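You operate a simulated robot arm through the tools that you are given. There is no shell and no other tool. Be economical: measure what you need, move in short steps, check, and stop when the job is done.

You run a simulated two-armed robot. Do the job below in one go: nothing can be reset, and whatever is moved stays where it is left.

JOB
Put the brass cap on the left end of the work bench. Fetch the traffic cone from the middle of the work bench and set it on the right end of the work bench. Stack the yellow case that says "chain" from the middle of the work bench on top of the yellow case that says "grease". Fetch the fuse from the middle of the work bench and stand it on the top of the desk. Put the 24 mm socket from the left end of the work bench on the shelf under the work bench and the 17 mm socket on the right end of the work bench. Put one of the filters from the left end of the work bench on the top of the desk. Put the green can from the left end of the work bench on top of the white lamp. The order is free. Set down upright: brass cap, traffic cone, fuse, filter, green can.
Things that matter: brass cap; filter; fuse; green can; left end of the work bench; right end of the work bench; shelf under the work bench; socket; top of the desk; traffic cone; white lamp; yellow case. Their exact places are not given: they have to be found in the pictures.

Only the result counts: the job must be done as asked and must still hold three seconds after the hand-in. Knocking over, shifting, dropping, spilling or breaking anything else fails it. A push-on lid holds only when it is set on centred and level and pressed home; a screw cap is set on level and turned clockwise until tight.

ROBOT AND FRAMES
Two 7-joint arms with fingered hands on one trunk, on a base that drives. Base frame: it is fixed to the floor where the robot stands at the start and does not move with it; the origin is under the middle of the robot, x ahead of it, y to its left, z up; the surface under the hand at the start is at about z = 86. Lengths are in cm, angles in degrees, forces in N, time in s.
The left shoulder is at the start at [2.6, 16.3, 114], the right one opposite. Places, roughly: brass cap (9x9x10 cm) [50, -10, 90]; filter [75, 50, 100]; fuse [100, 50, 100]; green can [50, 75, 100]; left end of the work bench [70, 100, 90]; right end of the work bench [70, -110, 90]; shelf under the work bench [80, -10, 20]; socket [75, 75, 100]; top of the desk [-200, -290, 70]; traffic cone (17x17x26 cm) [90, 0, 90]; white lamp [50, -50, 100]; yellow case [75, 0, 100]. Payload 4 kg a hand.
The TCP of each hand is the grasp point between the finger pads, 3.6 cm short of the fingertips. In the tool frame z runs along the fingers and y along their closing line. The gripper opens to 12.4 cm. The gripper's body begins 4.2 cm behind the TCP. The gripper is a hand of 4 fingers: y runs from the thumb to the fingers, the wrist lies at [-1.5, -9.9, -18.9] in the tool frame, and closing takes about 1.5 s.
Orientation is that of the tool frame in the base frame, as [roll, pitch, yaw] about the fixed x, y, z axes, in that order (R = Rz(yaw) Ry(pitch) Rx(roll)). With the fingers straight down and the wrist toward the robot, the tool's x, y and z point along [0, 1, 0], [1, 0, 0] and [0, 0, -1] of the base frame.

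CONTROLS
- The arms move only by the tool apply_moves. It takes "left_increments", "right_increments" or both (then of equal length, played together; a hand with none holds still); each is a list of rows, each a list of 6 numbers: the shift along the tool's x, y, z in m, then the turn, a rotation vector about the tool's x, y, z in degrees. In form: [[x, y, z, ax, ay, az], ...]. A call has 1 to 10 rows; each row is the pose to reach, as a shift and turn from the pose commanded when the call began, along the tool's axes at that moment. "left_hand" and "right_hand" are, for a hand that has rows, the opening, from 0 (shut) to 1 (fully open), set as the call begins (left out, the last holds). Each row takes 0.2 s and may step no farther than 5 cm and 8.6 degrees from the row before; otherwise, or with a gripper value out of range, the whole call is refused. Where a pose cannot be reached the arm comes as near as it can. A force on the tool above 40 N (or 10 N above the force at the start of the call, whichever is more), or a blocked arm, ends the call early, and 0.2 s more pass. The fingers move at their own pace (about 4.5 cm/s each) and stop on an object; they squeeze with about 34 N. The grip force told is the motor's: it shows also when the fingers shut on nothing. Time passes only in rows, and 0.2 s behind the last, so rows that repeat a pose let the fingers close. It gives the time, the measured TCP pose, the force on the tool (base axes), the opening and the grip force at its end, in the units of the frame above (readings bear some noise), with the torque about the TCP (base axes, N m) and any sound that the robot's microphone picked up.
- Cameras (640 x 400 px; columns grow to the right, rows downward): "scene" is now at [10.29, 1.86, 137.33]; the picture's right is [0.15, -0.99, -0.01], its down [-0.56, -0.07, -0.82] and it looks along [0.81, 0.13, -0.57] (base axes); focal length 214 px, centre (320, 200). "left" rides on the left gripper at [-7.5, -8.6, -12.3] in its tool frame; the picture's right is [-0.70, -0.34, 0.63], its down [0.65, -0.68, 0.35] and it looks along [0.32, 0.65, 0.69] (tool axes); focal length 275 px, centre (320, 200). "right" rides on the right gripper at [7.5, -8.6, -12.3] in its tool frame; the picture's right is [-0.70, 0.34, -0.63], its down [-0.64, -0.68, 0.35] and it looks along [-0.32, 0.65, 0.69] (tool axes); focal length 275 px, centre (320, 200).
- capture(camera): a new picture of that camera. The clock stands still meanwhile.
- slide_trunk(by): slides the trunk up (or, below 0, down) by that many cm; the arms and the scene camera ride with it, the base frame stays. It gives what a move gives, with no picture.
- steer(legs): drives the robot by 1 to 6 legs, each [ahead, left, turn to the left] in cm, cm and degrees, along the robot's own axes; the way and the turn of a leg run together, so that a leg with both is an arc; at most 150 cm and 180 degrees a leg. The arms and the cameras ride along, it lands a little off, and it stops where it bumps. It gives what a move gives.
- set_grasp(shape, hand): the hand has 4 fingers and takes this shape, open, in about a second: jaw (thumb against the fingers, like two jaws); tri (thumb and two fingers); tip (a fingertip pinch); poke (one finger out to press); point (the index stretched); flat (the hand flat); cup (the hand cupped); fist (a fist). The gripper value then closes the fingers along that shape, each until it touches; the sizes above hold for jaw. It gives what a move gives, with no picture.
- turn_head(pan, tilt): turns the head with the scene camera to pan (to the left, within 86 degrees either way) and tilt (down, from -29 to 69), counted from straight ahead of the robot. It gives what a move gives.
- probe_pixels(camera, pixels): for up to 12 pixels [column, row] of the newest picture of that camera ("zoom" is the newest enlarged one), the place [x, y, z] in the base frame of the surface seen there, good to about 0.2 cm, but the place of the scene camera against the robot may be out by one fixed shift of up to 1.8 cm in any direction. The clock stands still meanwhile.
- close_up(camera, box): a new picture of the part [left, top, right, bottom] of that camera's present view, enlarged. The clock stands still meanwhile.
- sign_off(): hands the job in; it is judged then, once.

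Work in short steps. Measure before you move; look again where a grasp or a placing could have gone wrong, and mend it. You have 322 turns and 216 pictures in all, those below and enlarged ones among them. Open the grippers and draw the arms clear of the work before you hand the job in, unless the task says otherwise; then end with one line.

The tools are called after "Call:" as name(argument=value, ...) on one line, values as JSON. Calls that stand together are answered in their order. apply_moves: Moves the arms, as the interface text tells. Its arguments: {"type":"object","properties":{"left_increments":{"type":"array","items":{"type":"array","items":{"type":"number"}}},"left_hand":{"type":"number"},"right_increments":{"type":"array","items":{"type":"array","items":{"type":"number"}}},"right_hand":{"type":"number"}},"required":[]} The other tools are called the same way: slide_trunk (by) slides the trunk up or down; set_grasp (shape, hand) gives the hand a shape; steer (legs) drives the base; turn_head (pan, tilt) turns the head that bears the scene camera; capture (camera) takes a picture; probe_pixels (camera, pixels) gives the place of the surface under pixels of a picture; close_up (camera, box) takes an enlarged picture of a part of a camera's view; sign_off () hands the job in.

At the start:

```text
time_s: 0.0
left_ee_pos: [47.99, 47.42, 114.97]
left_tool_rot: [-179.9, 0.0, 90.0]
left_wrist_force: [0.2, 0.3, 0.3]
left_moment: [0.02, 0.0, 0.0]
left_finger_gap: 12.38
left_grasp_force: 0.0
left_shape: jaw
right_ee_pos: [62.99, 4.3, 117.16]
right_tool_rot: [-180.0, 0.0, 90.0]
right_wrist_force: [-0.1, 0.6, 0.3]
right_moment: [0.03, 0.01, 0.01]
right_finger_gap: 12.34
right_grasp_force: 0.1
right_shape: jaw
trunk travel left (down, up): [-30.0, 17.8]
robot x, y, heading: [0.27, -0.04, 0.2]
head pan, tilt: [8.4, 30.1]
```

scene: 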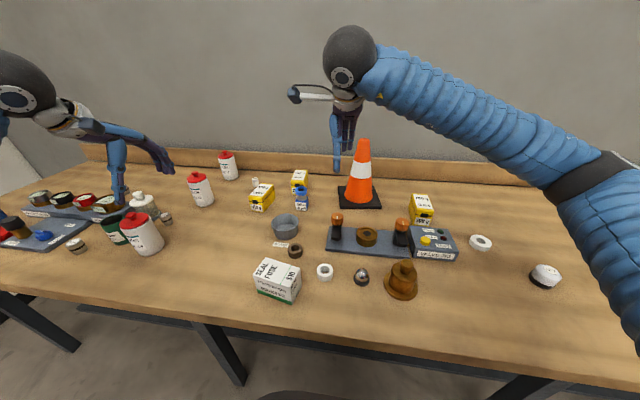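
right: 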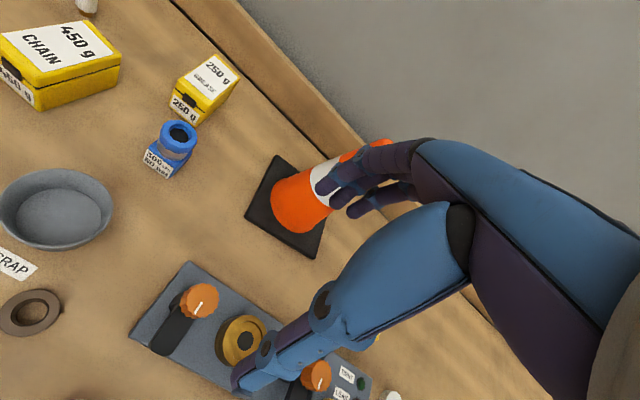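
left: 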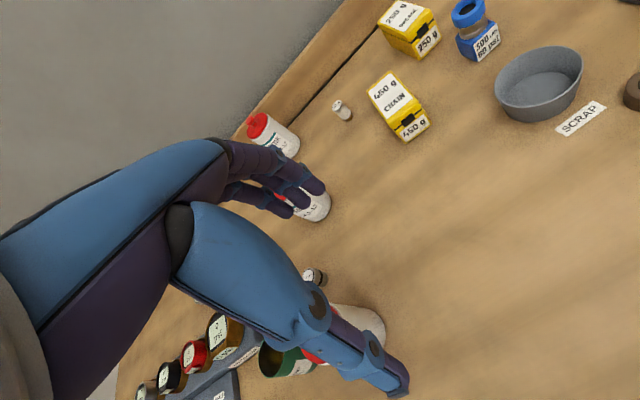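

The overview shows the bench with many objects; I'll enlarge the left, middle and right parts to identify them.

Call:
close_up(camera="scene", box=[0, 140, 200, 265])

Call:
close_up(camera="scene", box=[180, 140, 380, 265])

Call:
close_up(camera="scene", box=[240, 180, 440, 305])

Call:
close_up(camera="scene", box=[380, 180, 580, 305])

```text
3.20 times, centred on (100, 202) of scene
```

zoom: 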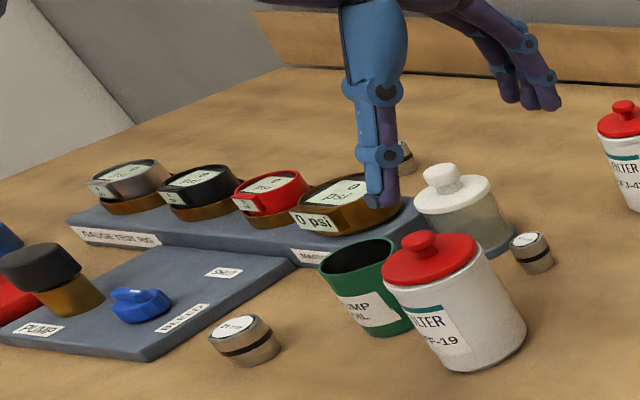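

```text
3.20 times, centred on (280, 202) of scene
```

zoom: 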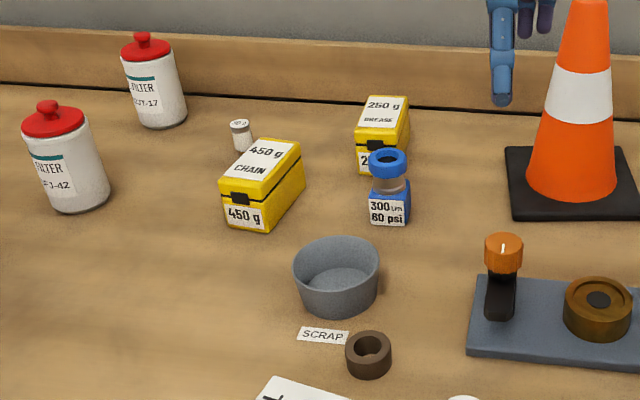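

```text
3.20 times, centred on (340, 242) of scene
```

zoom: 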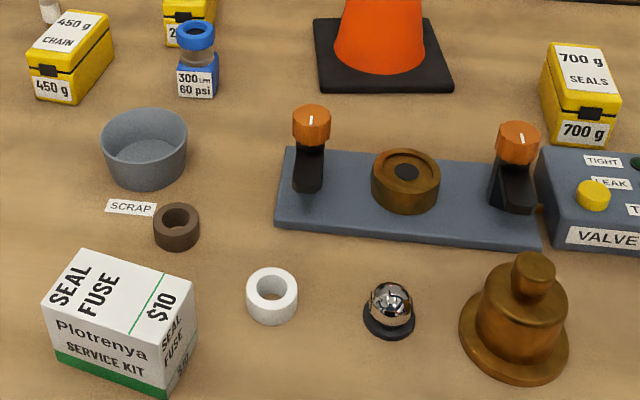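

```text
3.20 times, centred on (480, 242) of scene
```

zoom: 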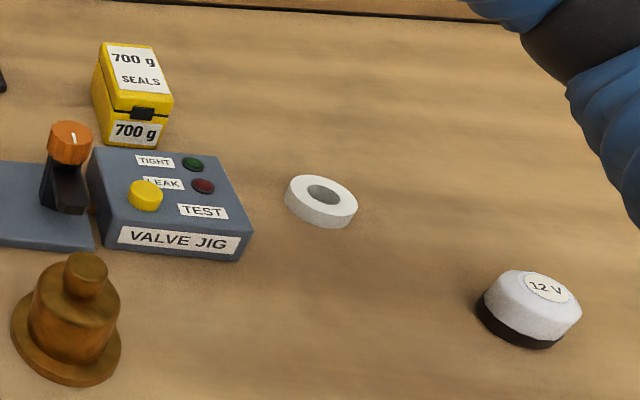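

I probe key points in this scene picture to get places.

Call:
probe_pixels(camera="scene", pixels=[[255, 181], [77, 245], [166, 217], [118, 228], [143, 220], [202, 188], [228, 163], [263, 188], [300, 175], [362, 150], [402, 268], [546, 272]])

Call:
probe_pixels(camera="scene", pixels=[[100, 280], [320, 330], [480, 240], [545, 290], [20, 290], [180, 240], [302, 195], [420, 205], [200, 320], [280, 270], [480, 330], [600, 230]])

```text
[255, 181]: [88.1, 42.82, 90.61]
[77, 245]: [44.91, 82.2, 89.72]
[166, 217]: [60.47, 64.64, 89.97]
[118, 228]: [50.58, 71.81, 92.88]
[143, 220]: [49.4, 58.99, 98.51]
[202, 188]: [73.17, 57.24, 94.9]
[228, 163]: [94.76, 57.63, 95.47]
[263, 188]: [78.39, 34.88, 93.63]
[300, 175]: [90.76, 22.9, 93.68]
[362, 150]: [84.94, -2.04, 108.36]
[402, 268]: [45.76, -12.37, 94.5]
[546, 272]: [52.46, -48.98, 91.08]
```

```text
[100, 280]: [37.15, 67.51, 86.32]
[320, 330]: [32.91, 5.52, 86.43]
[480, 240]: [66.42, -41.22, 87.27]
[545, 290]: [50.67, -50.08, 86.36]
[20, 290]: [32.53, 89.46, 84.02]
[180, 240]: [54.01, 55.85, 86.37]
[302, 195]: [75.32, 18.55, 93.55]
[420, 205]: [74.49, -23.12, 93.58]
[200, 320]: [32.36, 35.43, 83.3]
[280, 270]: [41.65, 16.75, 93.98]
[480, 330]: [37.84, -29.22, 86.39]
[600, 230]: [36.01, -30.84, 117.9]
```

Next I turn the head left to see the left end of the bench and then right.

Call:
turn_head(pan=60, tilt=30)

Call:
capture(camera="scene")

Call:
close_up(camera="scene", box=[240, 130, 440, 255])

Call:
turn_head(pan=-60, tilt=30)

Call:
capture(camera="scene")

```text
time_s: 1.2
left_ee_pos: [47.99, 47.28, 115.08]
left_tool_rot: [-180.0, -0.1, 90.0]
left_wrist_force: [0.4, -0.5, 1.1]
left_moment: [0.0, 0.0, 0.01]
left_finger_gap: 12.35
left_grasp_force: 0.1
left_shape: jaw
right_ee_pos: [63.01, 4.32, 117.16]
right_tool_rot: [180.0, 0.0, 89.9]
right_wrist_force: [-0.6, -0.2, 0.3]
right_moment: [-0.01, -0.05, -0.01]
right_finger_gap: 12.38
right_grasp_force: 0.0
right_shape: jaw
trunk travel left (down, up): [-30.0, 17.8]
robot x, y, heading: [-0.05, 0.03, 0.2]
head pan, tilt: [60.0, 30.0]
```

```text
208 pictures are left
```

scene: 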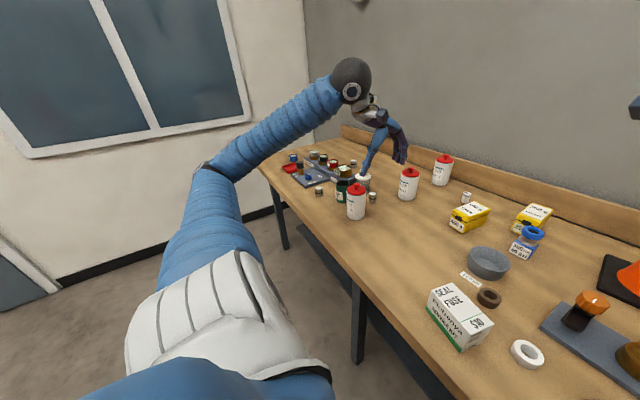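

```text
3.20 times, centred on (340, 192) of scene
```

zoom: 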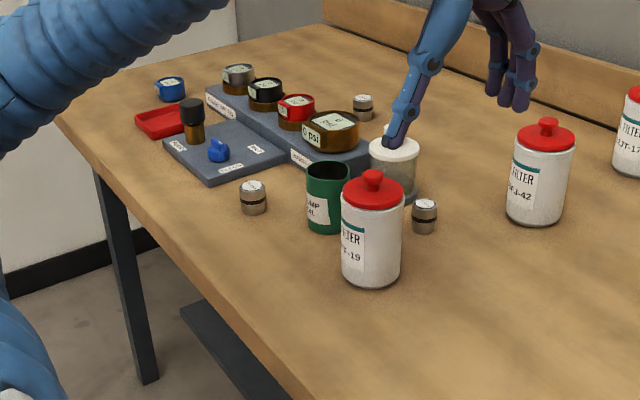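

```text
time_s: 3.2
left_ee_pos: [47.84, 47.44, 115.0]
left_tool_rot: [179.9, 0.0, 90.0]
left_wrist_force: [-0.2, 0.5, -0.7]
left_moment: [-0.05, 0.0, -0.01]
left_finger_gap: 12.36
left_grasp_force: 0.1
left_shape: jaw
right_ee_pos: [62.91, 4.29, 117.16]
right_tool_rot: [180.0, 0.0, 89.9]
right_wrist_force: [0.4, 0.5, -0.2]
right_moment: [0.01, -0.01, 0.01]
right_finger_gap: 12.38
right_grasp_force: 0.0
right_shape: jaw
trunk travel left (down, up): [-30.0, 17.8]
robot x, y, heading: [-0.24, -0.53, -0.2]
head pan, tilt: [-60.0, 30.0]
```

```text
206 pictures are left
```

scene: 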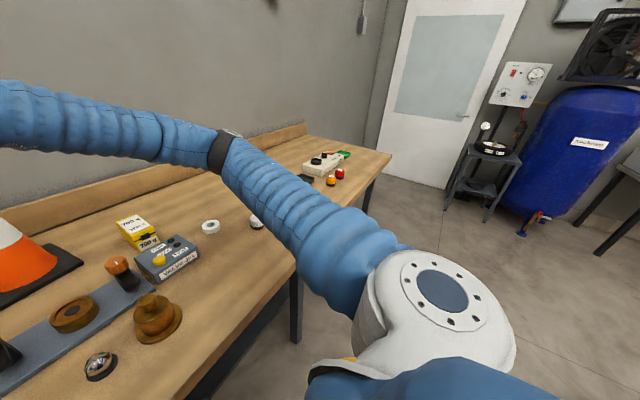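

The sockets need reading; I'll look left again with larger zooms.

Call:
turn_head(pan=40, tilt=35)

Call:
capture(camera="scene")

```text
time_s: 5.0
left_ee_pos: [47.9, 47.41, 114.91]
left_tool_rot: [-180.0, 0.0, 90.0]
left_wrist_force: [0.0, -0.5, 0.4]
left_moment: [-0.03, 0.02, -0.03]
left_finger_gap: 12.34
left_grasp_force: 0.1
left_shape: jaw
right_ee_pos: [63.0, 4.23, 117.1]
right_tool_rot: [180.0, -0.1, 90.0]
right_wrist_force: [0.2, -0.3, -0.4]
right_moment: [0.0, -0.02, -0.03]
right_finger_gap: 12.34
right_grasp_force: 0.0
right_shape: jaw
trunk travel left (down, up): [-30.0, 17.8]
robot x, y, heading: [-0.12, -0.14, 0.2]
head pan, tilt: [40.0, 35.0]
```

```text
205 pictures are left
```

scene: 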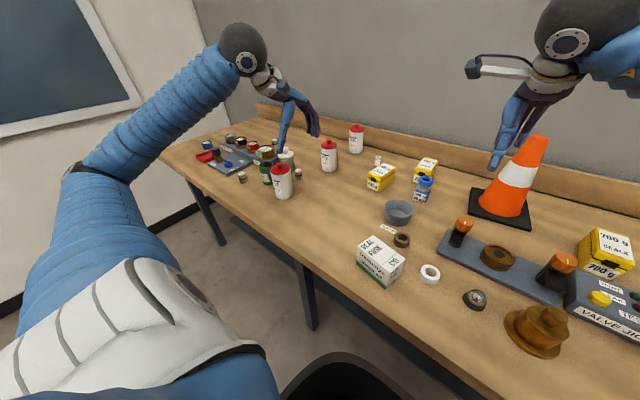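

Sockets at (242,177), (298,173) and (275,140), small cylinder at (377,160). I zoom in on each.

Call:
close_up(camera="scene", box=[226, 165, 258, 185])

Call:
close_up(camera="scene", box=[284, 163, 316, 183])

Call:
close_up(camera="scene", box=[250, 130, 298, 160])

Call:
close_up(camera="scene", box=[362, 150, 394, 170])

```text
16.00 times, centred on (242, 175) of scene
```

zoom: 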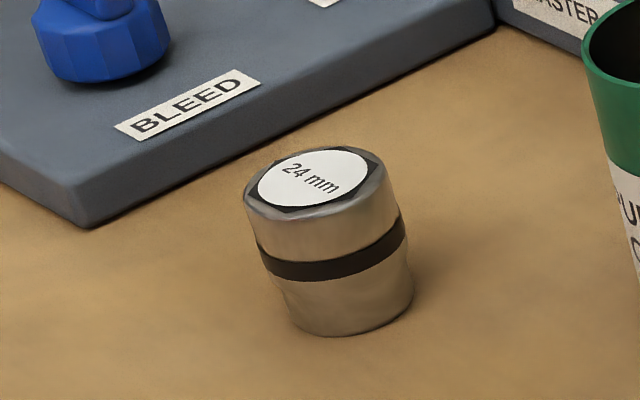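

```text
16.00 times, centred on (300, 173) of scene
```

zoom: 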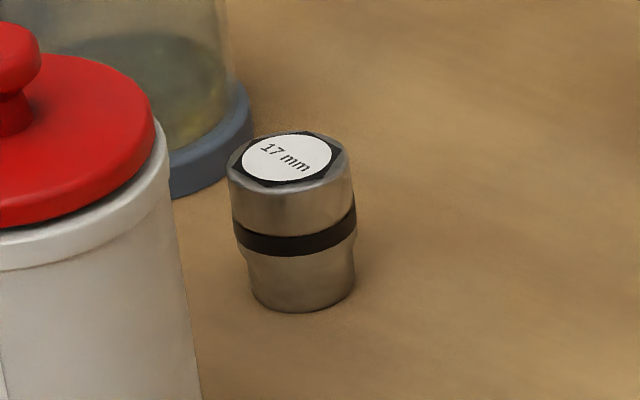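

```text
13.33 times, centred on (274, 145) of scene
```

zoom: 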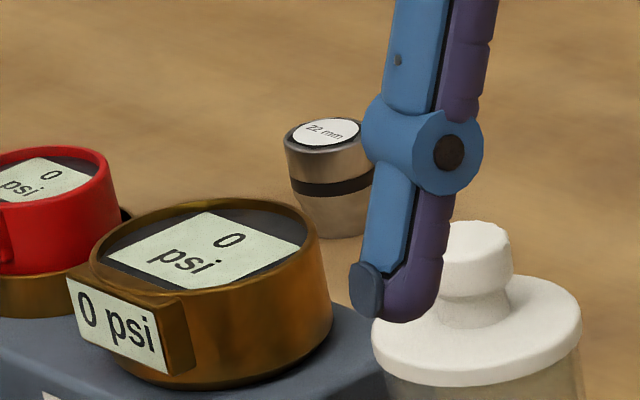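

```text
16.00 times, centred on (378, 160) of scene
```

zoom: 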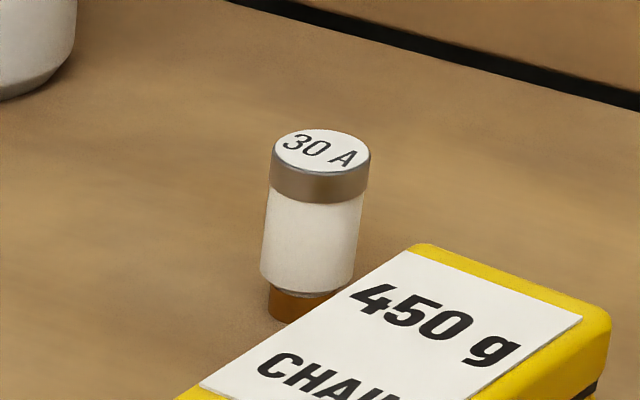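

Now the green can, the lamp, the right end area and the shelf.

Call:
close_up(camera="scene", box=[240, 145, 304, 185])

Call:
turn_head(pan=-35, tilt=30)

Call:
capture(camera="scene")

```text
10.00 times, centred on (272, 165) of scene
```

zoom: 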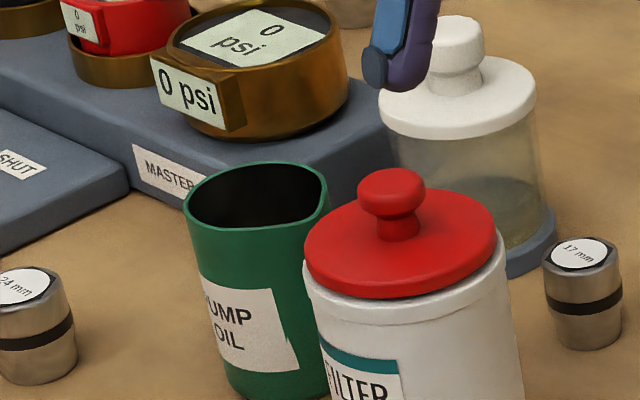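

```text
time_s: 6.4
left_ee_pos: [47.94, 47.41, 114.87]
left_tool_rot: [-180.0, 0.0, 90.1]
left_wrist_force: [0.3, 0.7, 0.2]
left_moment: [0.03, 0.0, 0.03]
left_finger_gap: 12.37
left_grasp_force: 0.1
left_shape: jaw
right_ee_pos: [63.03, 4.24, 117.12]
right_tool_rot: [180.0, 0.1, 89.9]
right_wrist_force: [0.4, 0.6, 0.4]
right_moment: [-0.03, -0.01, 0.05]
right_finger_gap: 12.37
right_grasp_force: 0.1
right_shape: jaw
trunk travel left (down, up): [-30.0, 17.8]
robot x, y, heading: [-0.02, 0.07, -0.2]
head pan, tilt: [-35.0, 30.0]
```

```text
199 pictures are left
```

scene: 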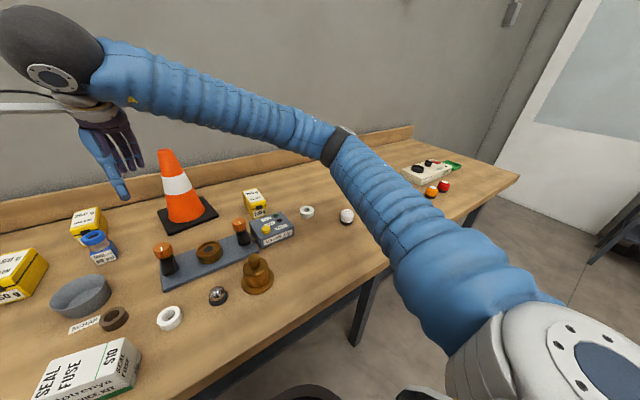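

I use the hand pictures (not affected by the scene shift) to measure the middle objects.

Call:
capture(camera="left")

Call:
probe_pixels(camera="left", pixels=[[338, 104], [343, 114], [369, 91], [390, 72], [416, 104], [396, 126], [408, 138], [430, 123], [380, 22], [392, 1], [434, 12], [415, 34]])

Call:
capture(camera="right")

Call:
probe_pixels(camera="right", pixels=[[173, 88], [198, 53], [239, 72], [208, 104], [178, 127], [166, 160], [345, 150], [276, 156], [326, 187], [308, 259], [246, 218], [100, 300]])

```text
198 pictures are left
```

left: 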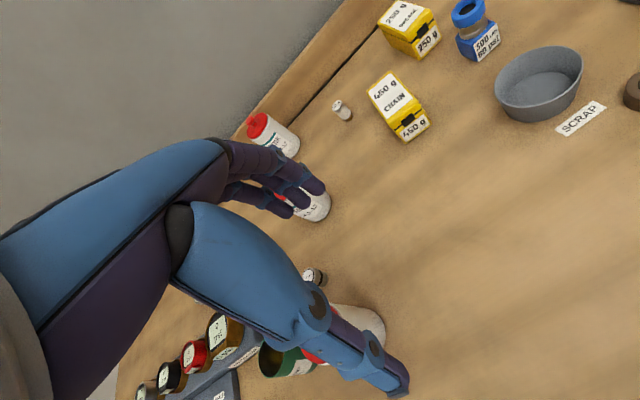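

```text
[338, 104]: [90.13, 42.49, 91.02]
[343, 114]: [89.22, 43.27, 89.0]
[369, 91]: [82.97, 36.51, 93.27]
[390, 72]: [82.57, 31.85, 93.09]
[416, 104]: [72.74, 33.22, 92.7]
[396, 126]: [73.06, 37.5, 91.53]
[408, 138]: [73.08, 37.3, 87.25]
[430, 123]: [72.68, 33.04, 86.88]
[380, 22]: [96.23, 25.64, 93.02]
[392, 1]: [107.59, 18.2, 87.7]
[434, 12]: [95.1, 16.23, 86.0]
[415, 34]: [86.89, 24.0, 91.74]
```

```text
197 pictures are left
```

right: 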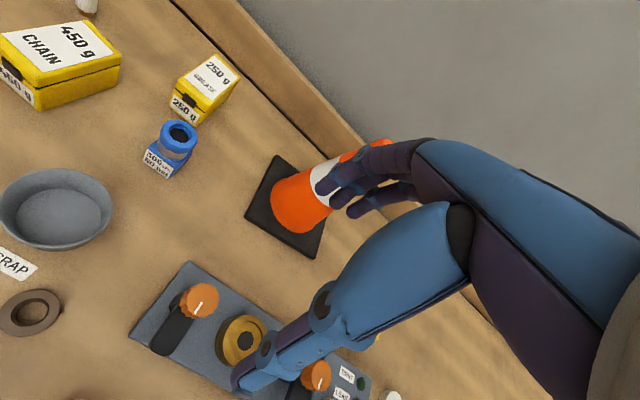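

```text
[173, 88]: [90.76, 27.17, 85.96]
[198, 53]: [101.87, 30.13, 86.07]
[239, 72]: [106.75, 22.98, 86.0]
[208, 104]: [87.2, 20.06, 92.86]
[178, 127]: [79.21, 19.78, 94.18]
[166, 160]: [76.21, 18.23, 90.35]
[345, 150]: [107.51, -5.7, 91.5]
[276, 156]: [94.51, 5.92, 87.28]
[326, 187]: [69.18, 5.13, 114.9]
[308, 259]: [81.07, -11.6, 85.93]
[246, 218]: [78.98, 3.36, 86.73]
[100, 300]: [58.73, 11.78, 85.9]
```

I zoom the right camera on the cases for accurate corner points.

Call:
close_up(camera="right", box=[130, 40, 258, 120])

Call:
close_up(camera="left", box=[320, 60, 448, 140])

```text
5.00 times, centred on (194, 80) of right
```

zoom: 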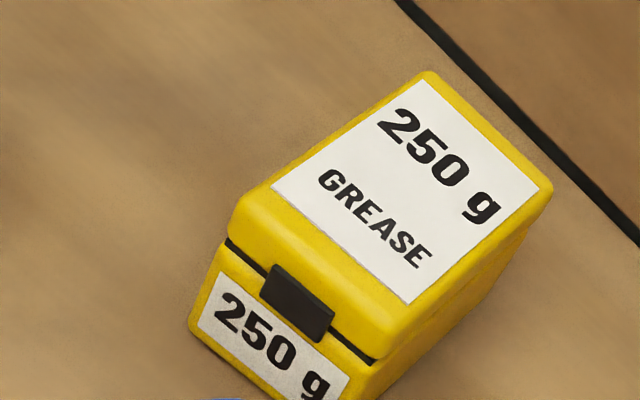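

```text
5.00 times, centred on (384, 100) of left
```

zoom: 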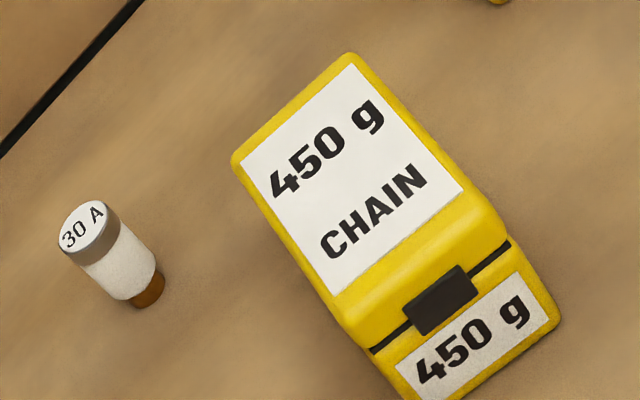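

Probe chain label and body corners in this zoom (chain, fuse).

Call:
probe_pixels(camera="zoom", pixels=[[350, 62], [240, 162], [336, 292], [462, 190], [342, 312], [498, 232], [238, 160], [350, 55], [400, 385], [550, 300], [78, 220], [148, 295]])

Call:
close_up(camera="right", box=[130, 40, 258, 120])

Call:
probe_pixels(camera="zoom", pixels=[[425, 78], [274, 186], [408, 302], [540, 188], [240, 205], [385, 340], [430, 72], [550, 180], [195, 325], [360, 300], [100, 200]])

```text
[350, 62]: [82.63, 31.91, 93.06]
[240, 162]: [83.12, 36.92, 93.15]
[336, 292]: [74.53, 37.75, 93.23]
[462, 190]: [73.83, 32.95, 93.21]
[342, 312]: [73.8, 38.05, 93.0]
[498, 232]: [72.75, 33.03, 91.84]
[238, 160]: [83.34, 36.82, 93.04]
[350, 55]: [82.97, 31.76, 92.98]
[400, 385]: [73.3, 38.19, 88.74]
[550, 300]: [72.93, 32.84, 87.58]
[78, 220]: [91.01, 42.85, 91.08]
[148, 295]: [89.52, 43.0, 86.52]
```

```text
5.00 times, centred on (194, 80) of right
```

zoom: 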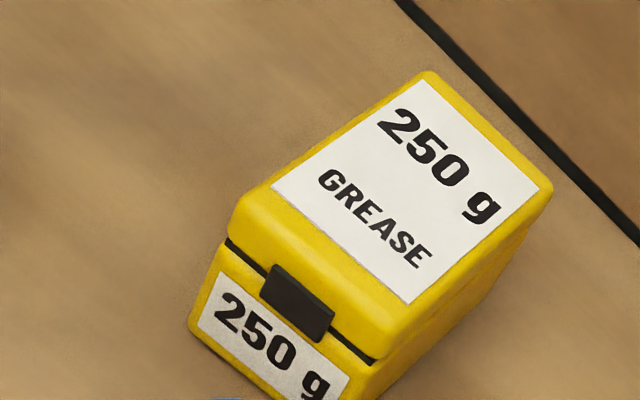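

```text
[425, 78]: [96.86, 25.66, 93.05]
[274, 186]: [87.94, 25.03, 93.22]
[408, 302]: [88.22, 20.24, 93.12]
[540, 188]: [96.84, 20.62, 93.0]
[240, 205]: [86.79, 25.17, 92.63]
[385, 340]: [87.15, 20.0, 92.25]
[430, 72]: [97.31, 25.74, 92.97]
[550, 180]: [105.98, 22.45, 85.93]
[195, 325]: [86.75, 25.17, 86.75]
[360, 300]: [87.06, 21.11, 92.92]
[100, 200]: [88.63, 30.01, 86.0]
```

Chain case is centred near (78.5, 34.9), top z 93.2, long axis along x at about -6°; grease case centre (92.5, 22.9), top 93.1, +3.5°. I bring the left hand over the chain case, turning it so the fingers close along y.

Call:
apply_moves(left_increments=[[-0.0125, 0.03, 0, 0, 0, 8], [-0.025, 0.061, 0, 0, 0, 16], [-0.0375, 0.0915, 0, 0, 0, 24], [-0.05, 0.122, 0, 0, 0, 32], [-0.0625, 0.1525, 0, 0, 0, 40], [-0.075, 0.183, 0, 0, 0, 48], [-0.0875, 0.2135, 0, 0, 0, 56], [-0.1, 0.244, 0, 0, 0, 64], [-0.1125, 0.2745, 0, 0, 0, 72], [-0.125, 0.305, 0, 0, 0, 80]], left_hand=1)

```text
time_s: 8.6
left_ee_pos: [78.73, 34.84, 114.76]
left_tool_rot: [-180.0, 0.0, 9.9]
left_wrist_force: [0.5, 0.7, -0.2]
left_moment: [0.03, 0.02, -0.01]
left_finger_gap: 12.37
left_grasp_force: 0.1
left_shape: jaw
right_ee_pos: [63.21, 4.27, 116.93]
right_tool_rot: [-179.9, 0.0, 90.0]
right_wrist_force: [0.1, 0.8, 0.1]
right_moment: [-0.04, 0.0, -0.02]
right_finger_gap: 12.35
right_grasp_force: 0.1
right_shape: jaw
trunk travel left (down, up): [-30.0, 17.8]
robot x, y, heading: [-0.2, 0.22, 0.2]
head pan, tilt: [-35.0, 30.0]
```

Reached; turn the final 16° and lower to z≈102, then look.

Call:
apply_moves(left_increments=[[-0.001, 0, 0.03, 0, 0, 8], [-0.002, 0, 0.06, 0, 0, 16], [-0.002, 0, 0.1, 0, 0, 16], [-0.002, 0, 0.128, 0, 0, 16]])

Call:
capture(camera="left")

Call:
turn_head(pan=15, tilt=30)

Call:
capture(camera="scene")

```text
time_s: 9.6
left_ee_pos: [78.39, 34.67, 102.04]
left_tool_rot: [180.0, 0.0, -6.1]
left_wrist_force: [0.3, -0.2, -0.2]
left_moment: [-0.02, -0.02, -0.01]
left_finger_gap: 12.39
left_grasp_force: 0.0
left_shape: jaw
right_ee_pos: [63.12, 4.22, 117.11]
right_tool_rot: [-179.9, 0.0, 89.9]
right_wrist_force: [-0.2, -0.3, -0.6]
right_moment: [0.03, -0.01, 0.01]
right_finger_gap: 12.39
right_grasp_force: 0.0
right_shape: jaw
trunk travel left (down, up): [-30.0, 17.8]
robot x, y, heading: [-0.34, 0.36, -0.2]
head pan, tilt: [-35.0, 30.0]
```

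```text
193 pictures are left
```

left: 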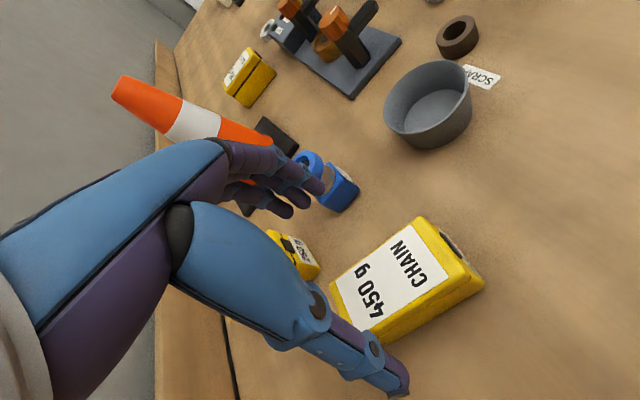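

```text
time_s: 10.8
left_ee_pos: [78.28, 34.75, 102.15]
left_tool_rot: [-180.0, 0.0, -6.0]
left_wrist_force: [-0.4, 0.0, 0.4]
left_moment: [0.0, 0.01, 0.0]
left_finger_gap: 12.39
left_grasp_force: 0.0
left_shape: jaw
right_ee_pos: [63.05, 4.26, 117.12]
right_tool_rot: [-180.0, 0.0, 90.0]
right_wrist_force: [-0.5, 0.0, 0.2]
right_moment: [-0.02, 0.02, -0.03]
right_finger_gap: 12.37
right_grasp_force: 0.1
right_shape: jaw
trunk travel left (down, up): [-30.0, 17.8]
robot x, y, heading: [-0.07, 0.27, -0.2]
head pan, tilt: [15.0, 30.0]
```

```text
192 pictures are left
```

scene: 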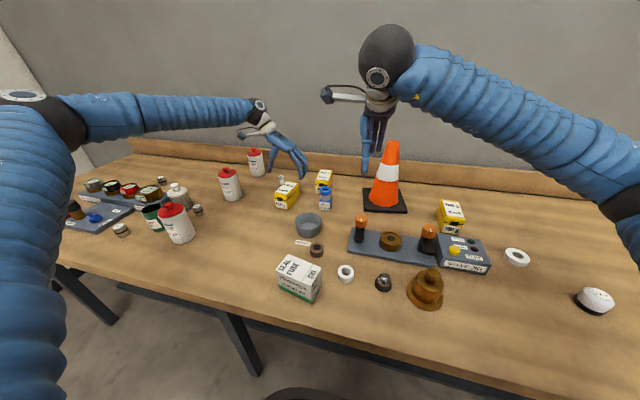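

Chain label centre at (395,275) is where the TCP axis falls (~(384,279)), so aligned. I lower to z≈91.3 and close.

Call:
apply_moves(left_increments=[[0.001, 0, 0.04, 0, 0, 0], [0.001, 0, 0.08, 0, 0, 0], [0.001, 0, 0.107, 0, 0, 0]])

Call:
apply_moves(left_hand=0, left_increments=[[0, 0, 0, 0, 0, 0], [0, 0, 0, 0, 0, 0], [0, 0, 0, 0, 0, 0], [0, 0, 0, 0, 0, 0], [0, 0, 0, 0, 0, 0], [0, 0, 0, 0, 0, 0], [0, 0, 0, 0, 0, 0], [0, 0, 0, 0, 0, 0]])

Call:
capture(camera="left")

```text
time_s: 11.6
left_ee_pos: [78.49, 34.66, 91.17]
left_tool_rot: [-180.0, -0.1, -6.0]
left_wrist_force: [-0.8, -0.2, 0.8]
left_moment: [-0.03, -0.02, 0.01]
left_finger_gap: 12.36
left_grasp_force: 0.1
left_shape: jaw
right_ee_pos: [63.1, 4.3, 117.03]
right_tool_rot: [-179.8, 0.0, 90.0]
right_wrist_force: [-0.8, -0.7, 0.5]
right_moment: [0.02, 0.01, -0.01]
right_finger_gap: 12.37
right_grasp_force: 0.1
right_shape: jaw
trunk travel left (down, up): [-30.0, 17.8]
robot x, y, heading: [0.2, -0.01, 0.3]
head pan, tilt: [15.0, 30.0]
```

```text
time_s: 13.4
left_ee_pos: [78.41, 34.66, 91.23]
left_tool_rot: [-180.0, -0.1, -6.0]
left_wrist_force: [1.7, 1.2, 12.1]
left_moment: [-0.4, 0.07, -0.11]
left_finger_gap: 7.7
left_grasp_force: 34.0
left_shape: jaw
right_ee_pos: [63.04, 4.27, 117.11]
right_tool_rot: [-180.0, 0.1, 90.0]
right_wrist_force: [-0.3, -0.1, -0.2]
right_moment: [0.01, 0.01, -0.01]
right_finger_gap: 12.36
right_grasp_force: 0.1
right_shape: jaw
trunk travel left (down, up): [-30.0, 17.8]
robot x, y, heading: [-0.26, -0.33, -0.2]
head pan, tilt: [15.0, 30.0]
```

```text
191 pictures are left
```

left: 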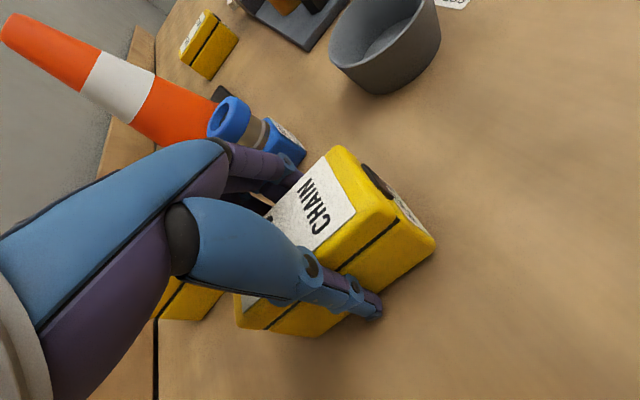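

Gripped (gap 7.7, 34 N). Lift 12 cm and look.

Call:
apply_moves(left_increments=[[0, 0, -0.03, 0, 0, 0], [0, 0, -0.06, 0, 0, 0], [0, 0, -0.09, 0, 0, 0], [0, 0, -0.12, 0, 0, 0], [0, 0, -0.12, 0, 0, 0]])

Call:
capture(camera="left")

Call:
close_up(camera="scene", box=[230, 100, 390, 200])

```text
time_s: 14.6
left_ee_pos: [78.52, 34.9, 103.11]
left_tool_rot: [-180.0, 0.1, -6.0]
left_wrist_force: [-0.1, 0.9, -5.2]
left_moment: [0.04, -0.04, 0.0]
left_finger_gap: 7.65
left_grasp_force: 33.9
left_shape: jaw
right_ee_pos: [63.16, 4.38, 116.98]
right_tool_rot: [-179.9, 0.0, 90.1]
right_wrist_force: [0.7, 0.3, -0.5]
right_moment: [0.03, -0.02, 0.01]
right_finger_gap: 12.36
right_grasp_force: 0.0
right_shape: jaw
trunk travel left (down, up): [-30.0, 17.8]
robot x, y, heading: [-0.4, -0.14, 0.0]
head pan, tilt: [15.0, 30.0]
```

```text
190 pictures are left
```

left: 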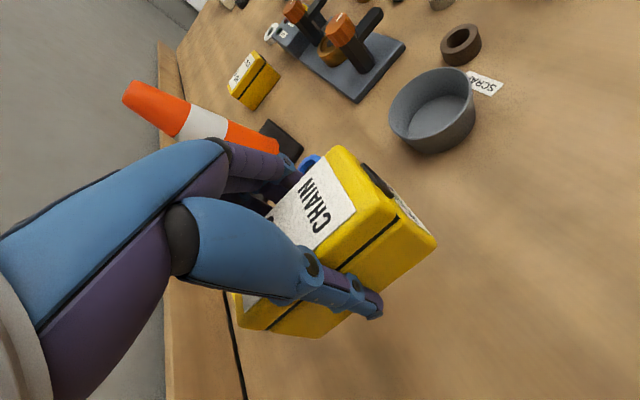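

```text
4.00 times, centred on (310, 150) of scene
```

zoom: 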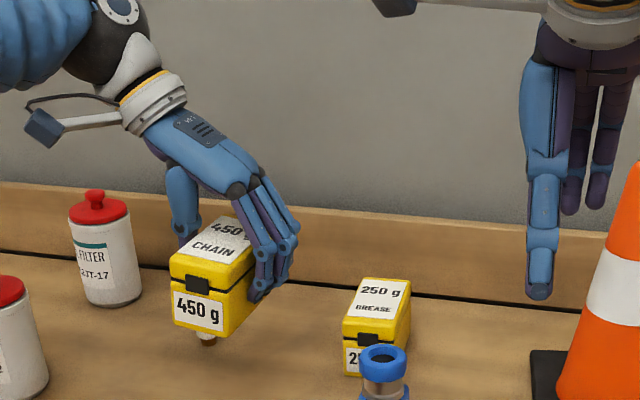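

Held level. I measure the case in the hand.

Call:
probe_pixels(camera="left", pixels=[[326, 156], [353, 206], [315, 246], [345, 148], [395, 210], [433, 240]])

Call:
probe_pixels(camera="zoom", pixels=[[183, 250], [230, 264], [175, 262], [236, 274], [205, 225], [197, 325]])

```text
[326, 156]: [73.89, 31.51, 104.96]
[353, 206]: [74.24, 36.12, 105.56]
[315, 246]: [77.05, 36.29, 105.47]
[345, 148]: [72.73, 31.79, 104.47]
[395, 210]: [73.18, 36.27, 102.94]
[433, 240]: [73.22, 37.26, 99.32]
```

```text
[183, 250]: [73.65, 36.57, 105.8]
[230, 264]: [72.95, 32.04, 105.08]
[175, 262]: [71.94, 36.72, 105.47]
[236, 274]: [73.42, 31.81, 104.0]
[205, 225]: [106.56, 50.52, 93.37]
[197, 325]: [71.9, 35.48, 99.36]
```

The case sits 1.5 cm right of the TCP and is rolled ~6°. I move over the grease case with this offset, turn +9.5° and correct the roll.

Call:
apply_moves(left_increments=[[0.03, 0.018, -0.005, -1, 0, -2], [0.06, 0.036, -0.005, -2, 0, -4], [0.09, 0.054, -0.005, -3, 0, -6], [0.12, 0.072, -0.005, -4, 0, -8], [0.1477, 0.09, -0.005, -5, 0, -9.5], [0.1477, 0.09, -0.005, -5, 0, -9.5]])

Call:
close_up(camera="scene", box=[240, 100, 400, 200])

Call:
capture(camera="left")

Call:
capture(camera="right")

```text
time_s: 16.0
left_ee_pos: [90.79, 24.82, 103.99]
left_tool_rot: [174.9, 0.5, 3.5]
left_wrist_force: [0.1, -0.1, -3.9]
left_moment: [0.05, 0.05, 0.0]
left_finger_gap: 7.65
left_grasp_force: 33.9
left_shape: jaw
left hand out of reach, approached as far as the arm can: row 5, 6
right_ee_pos: [63.1, 4.3, 117.01]
right_tool_rot: [-180.0, 0.0, 90.0]
right_wrist_force: [-0.3, 0.0, -0.4]
right_moment: [-0.02, 0.03, 0.01]
right_finger_gap: 12.34
right_grasp_force: 0.0
right_shape: jaw
trunk travel left (down, up): [-30.0, 17.8]
robot x, y, heading: [-0.37, 0.06, -0.2]
head pan, tilt: [15.0, 30.0]
```

```text
4.00 times, centred on (320, 150) of scene
```

zoom: 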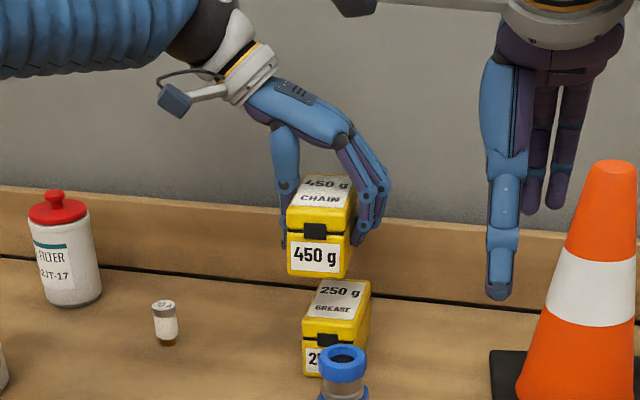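

```text
187 pictures are left
```

left: 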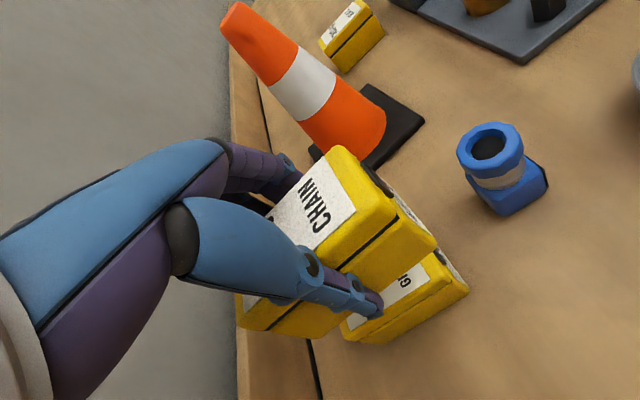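

```text
186 pictures are left
```

right: 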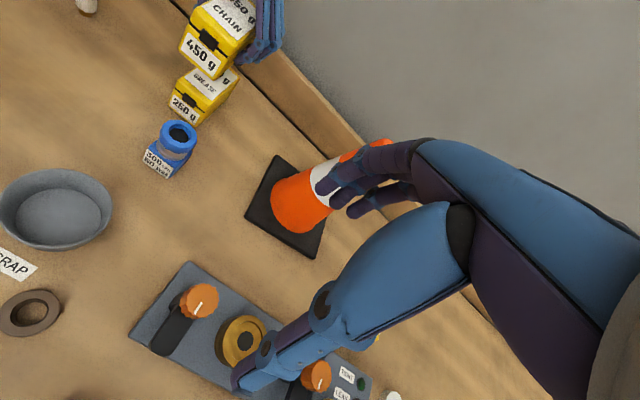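

Out of reach by 1.5 cm; I drive 6 cm ahead.

Call:
steer(legs=[[6, 0, 0]])

```text
time_s: 17.0
left_ee_pos: [96.76, 24.89, 103.69]
left_tool_rot: [175.0, 0.6, 3.4]
left_wrist_force: [0.7, 0.3, -5.0]
left_moment: [0.0, 0.06, 0.0]
left_finger_gap: 7.66
left_grasp_force: 33.9
left_shape: jaw
right_ee_pos: [69.4, 4.26, 117.04]
right_tool_rot: [-179.8, 0.1, 90.1]
right_wrist_force: [0.6, 0.0, -0.2]
right_moment: [0.02, 0.05, 0.0]
right_finger_gap: 12.37
right_grasp_force: 0.1
right_shape: jaw
trunk travel left (down, up): [-30.0, 17.8]
robot x, y, heading: [5.93, -0.32, 0.1]
head pan, tilt: [15.0, 30.0]
```

Now shift back 4.5 cm in x onto the target and check.

Call:
apply_moves(left_increments=[[-0.0226, 0.001, 0, 0, 0, 0], [-0.0452, 0.002, 0, 0, 0, 0], [-0.0452, 0.002, 0, 0, 0, 0]])

Call:
close_up(camera="right", box=[70, 0, 262, 120])

Call:
close_up(camera="scene", box=[240, 100, 400, 200])

```text
time_s: 17.8
left_ee_pos: [92.07, 24.25, 104.07]
left_tool_rot: [175.1, 0.4, 3.6]
left_wrist_force: [0.7, 0.9, -3.6]
left_moment: [0.05, 0.0, 0.01]
left_finger_gap: 7.66
left_grasp_force: 34.3
left_shape: jaw
right_ee_pos: [69.04, 4.44, 116.99]
right_tool_rot: [-179.8, 0.0, 90.0]
right_wrist_force: [-0.2, -0.3, 0.4]
right_moment: [0.01, -0.05, -0.02]
right_finger_gap: 12.36
right_grasp_force: 0.1
right_shape: jaw
trunk travel left (down, up): [-30.0, 17.8]
robot x, y, heading: [5.78, 0.31, 0.2]
head pan, tilt: [15.0, 30.0]
```

```text
3.33 times, centred on (166, 60) of right
```

zoom: 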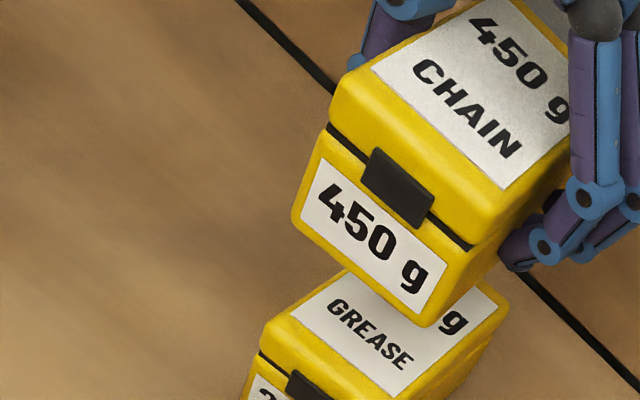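

```text
4.00 times, centred on (320, 150) of scene
```

zoom: 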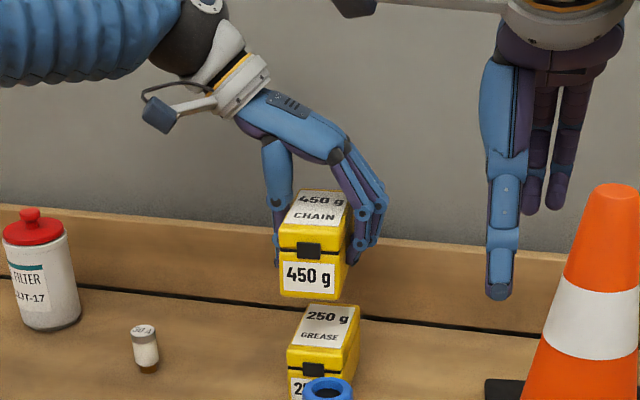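

Measure chain vs grease corners with the right camera zoom.

Call:
close_up(camera="right", box=[70, 0, 262, 120])

Call:
probe_pixels(camera="zoom", pixels=[[373, 68], [503, 187], [460, 2], [318, 160], [447, 265], [430, 312], [303, 222], [293, 312], [398, 396], [496, 300], [345, 85], [485, 215]])

```text
3.33 times, centred on (166, 60) of right
```

zoom: 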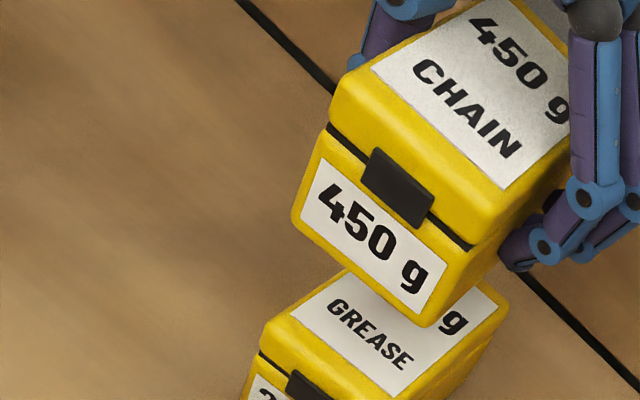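

```text
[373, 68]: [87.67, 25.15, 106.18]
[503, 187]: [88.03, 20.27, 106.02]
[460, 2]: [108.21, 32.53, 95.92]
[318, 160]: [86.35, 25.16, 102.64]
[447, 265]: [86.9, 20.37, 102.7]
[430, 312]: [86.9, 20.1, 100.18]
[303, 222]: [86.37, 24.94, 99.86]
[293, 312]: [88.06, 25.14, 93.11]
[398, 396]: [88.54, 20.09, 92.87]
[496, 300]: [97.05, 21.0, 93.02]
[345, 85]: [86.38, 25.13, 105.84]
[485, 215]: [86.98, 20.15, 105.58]
```

Chain is level and within 0.4 cm; I descend 5.7 cm straight down (compensating hand roll), easing on contact.

Call:
apply_moves(left_increments=[[0.003, -0.002, 0.025, 0, 0, 0], [0.004, -0.004, 0.045, 0, 0, 0], [0.004, -0.0045, 0.052, 0, 0, 0], [0.004, -0.005, 0.055, 0, 0, 0], [0.004, -0.005, 0.057, 0, 0, 0], [0.004, -0.005, 0.057, 0, 0, 0]])

Call:
close_up(camera="right", box=[70, 0, 262, 120])

```text
time_s: 19.2
left_ee_pos: [92.52, 24.47, 98.24]
left_tool_rot: [175.0, 0.4, 3.6]
left_wrist_force: [-0.9, -0.9, -4.5]
left_moment: [0.03, -0.06, -0.01]
left_finger_gap: 7.67
left_grasp_force: 33.6
left_shape: jaw
right_ee_pos: [69.06, 4.43, 117.1]
right_tool_rot: [-179.9, 0.1, 90.2]
right_wrist_force: [-0.5, 0.0, 0.6]
right_moment: [0.01, -0.01, 0.03]
right_finger_gap: 12.37
right_grasp_force: 0.0
right_shape: jaw
trunk travel left (down, up): [-30.0, 17.8]
robot x, y, heading: [6.16, -0.14, 0.4]
head pan, tilt: [15.0, 30.0]
```

```text
3.33 times, centred on (166, 60) of right
```

zoom: 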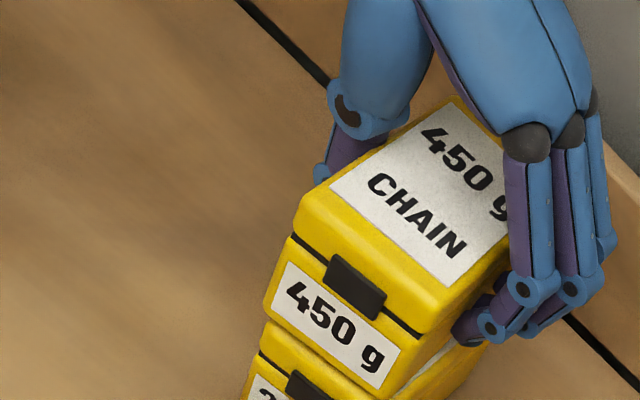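

Almost there, no contact yet; lower by a few more mm in tiny steps.

Call:
apply_moves(left_increments=[[0, 0, 0.002, 0, 0, 0], [0, -0.0005, 0.004, 0, 0, 0], [0, -0.0005, 0.005, 0, 0, 0]])

Call:
close_up(camera="right", box=[70, 0, 262, 120])

Call:
probe_pixels(camera="zoom", pixels=[[335, 192], [450, 285], [455, 120]])

```text
time_s: 20.0
left_ee_pos: [92.45, 24.42, 98.04]
left_tool_rot: [174.9, 0.2, 3.7]
left_wrist_force: [2.9, 3.2, 16.8]
left_moment: [-0.58, -0.22, 0.02]
left_finger_gap: 7.68
left_grasp_force: 34.1
left_shape: jaw
right_ee_pos: [68.84, 4.42, 117.09]
right_tool_rot: [179.9, 0.0, 90.1]
right_wrist_force: [-0.1, -0.1, -0.1]
right_moment: [-0.01, 0.03, 0.02]
right_finger_gap: 12.37
right_grasp_force: 0.1
right_shape: jaw
trunk travel left (down, up): [-30.0, 17.8]
robot x, y, heading: [6.06, -0.36, 0.1]
head pan, tilt: [15.0, 30.0]
```

```text
3.33 times, centred on (166, 60) of right
```

zoom: 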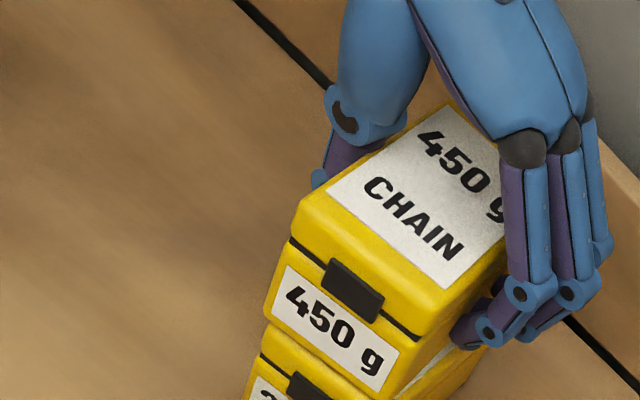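

```text
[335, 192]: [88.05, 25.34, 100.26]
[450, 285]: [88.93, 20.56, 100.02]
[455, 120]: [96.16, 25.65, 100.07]
```

Contact felt and aligned within 0.4 cm. Open the hand.

Call:
apply_moves(left_hand=1, left_increments=[[0, 0, -0.002, 0, 0, 0], [0, 0, -0.002, 0, 0, 0], [0, 0, -0.002, 0, 0, 0], [0, 0, -0.002, 0, 0, 0], [0, 0, -0.002, 0, 0, 0], [0, 0, -0.002, 0, 0, 0], [0, 0, -0.002, 0, 0, 0]])

Call:
close_up(camera="right", box=[70, 0, 262, 120])

```text
time_s: 21.6
left_ee_pos: [92.53, 24.61, 98.02]
left_tool_rot: [175.0, 0.5, 3.5]
left_wrist_force: [0.0, 0.2, 1.2]
left_moment: [0.02, 0.03, -0.01]
left_finger_gap: 12.34
left_grasp_force: 0.0
left_shape: jaw
right_ee_pos: [69.01, 4.43, 117.05]
right_tool_rot: [-179.9, -0.1, 90.1]
right_wrist_force: [0.6, 0.1, -0.3]
right_moment: [-0.03, 0.02, 0.03]
right_finger_gap: 12.36
right_grasp_force: 0.0
right_shape: jaw
trunk travel left (down, up): [-30.0, 17.8]
robot x, y, heading: [6.08, -0.32, 0.3]
head pan, tilt: [15.0, 30.0]
```

```text
3.33 times, centred on (166, 60) of right
```

zoom: 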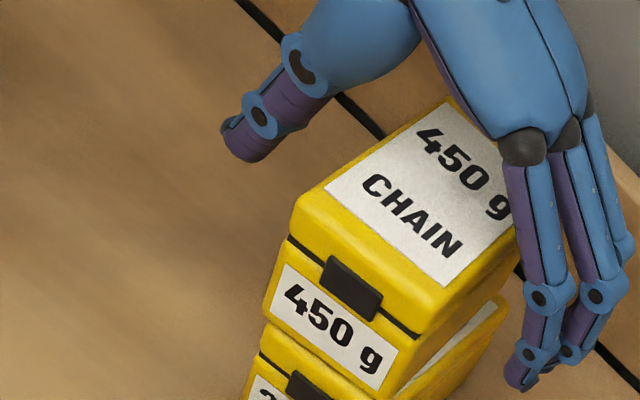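

Stacked cleanly. Retract straight up and level the hand.

Call:
apply_moves(left_increments=[[0, 0.0025, -0.03, 0, 0, 0], [0, 0.005, -0.06, 0, 0, 0], [0, 0.0075, -0.09, 0, 0, 0], [0, 0.01, -0.12, 0, 0, 0], [0, 0.01, -0.14, 5, 0, 0]])

Call:
close_up(camera="right", box=[70, 0, 262, 120])

Call:
capture(camera="scene")

```text
time_s: 22.8
left_ee_pos: [92.33, 24.65, 112.02]
left_tool_rot: [-179.9, 0.4, 3.6]
left_wrist_force: [-0.4, -0.5, 0.1]
left_moment: [-0.01, 0.01, 0.03]
left_finger_gap: 12.39
left_grasp_force: 0.1
left_shape: jaw
right_ee_pos: [69.06, 4.2, 117.19]
right_tool_rot: [-179.9, 0.0, 90.0]
right_wrist_force: [0.1, 0.6, -0.1]
right_moment: [0.02, -0.03, -0.02]
right_finger_gap: 12.38
right_grasp_force: 0.1
right_shape: jaw
trunk travel left (down, up): [-30.0, 17.8]
robot x, y, heading: [6.38, 0.03, 0.1]
head pan, tilt: [15.0, 30.0]
```

```text
3.33 times, centred on (166, 60) of right
```

zoom: 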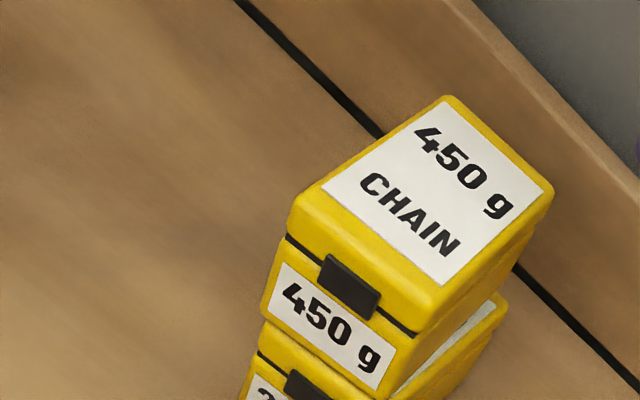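

```text
178 pictures are left
```

scene: 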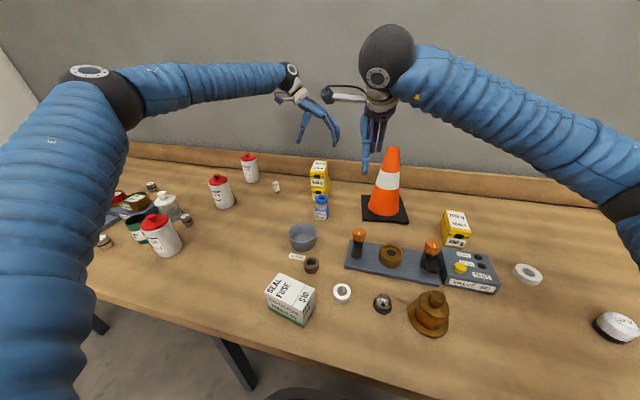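

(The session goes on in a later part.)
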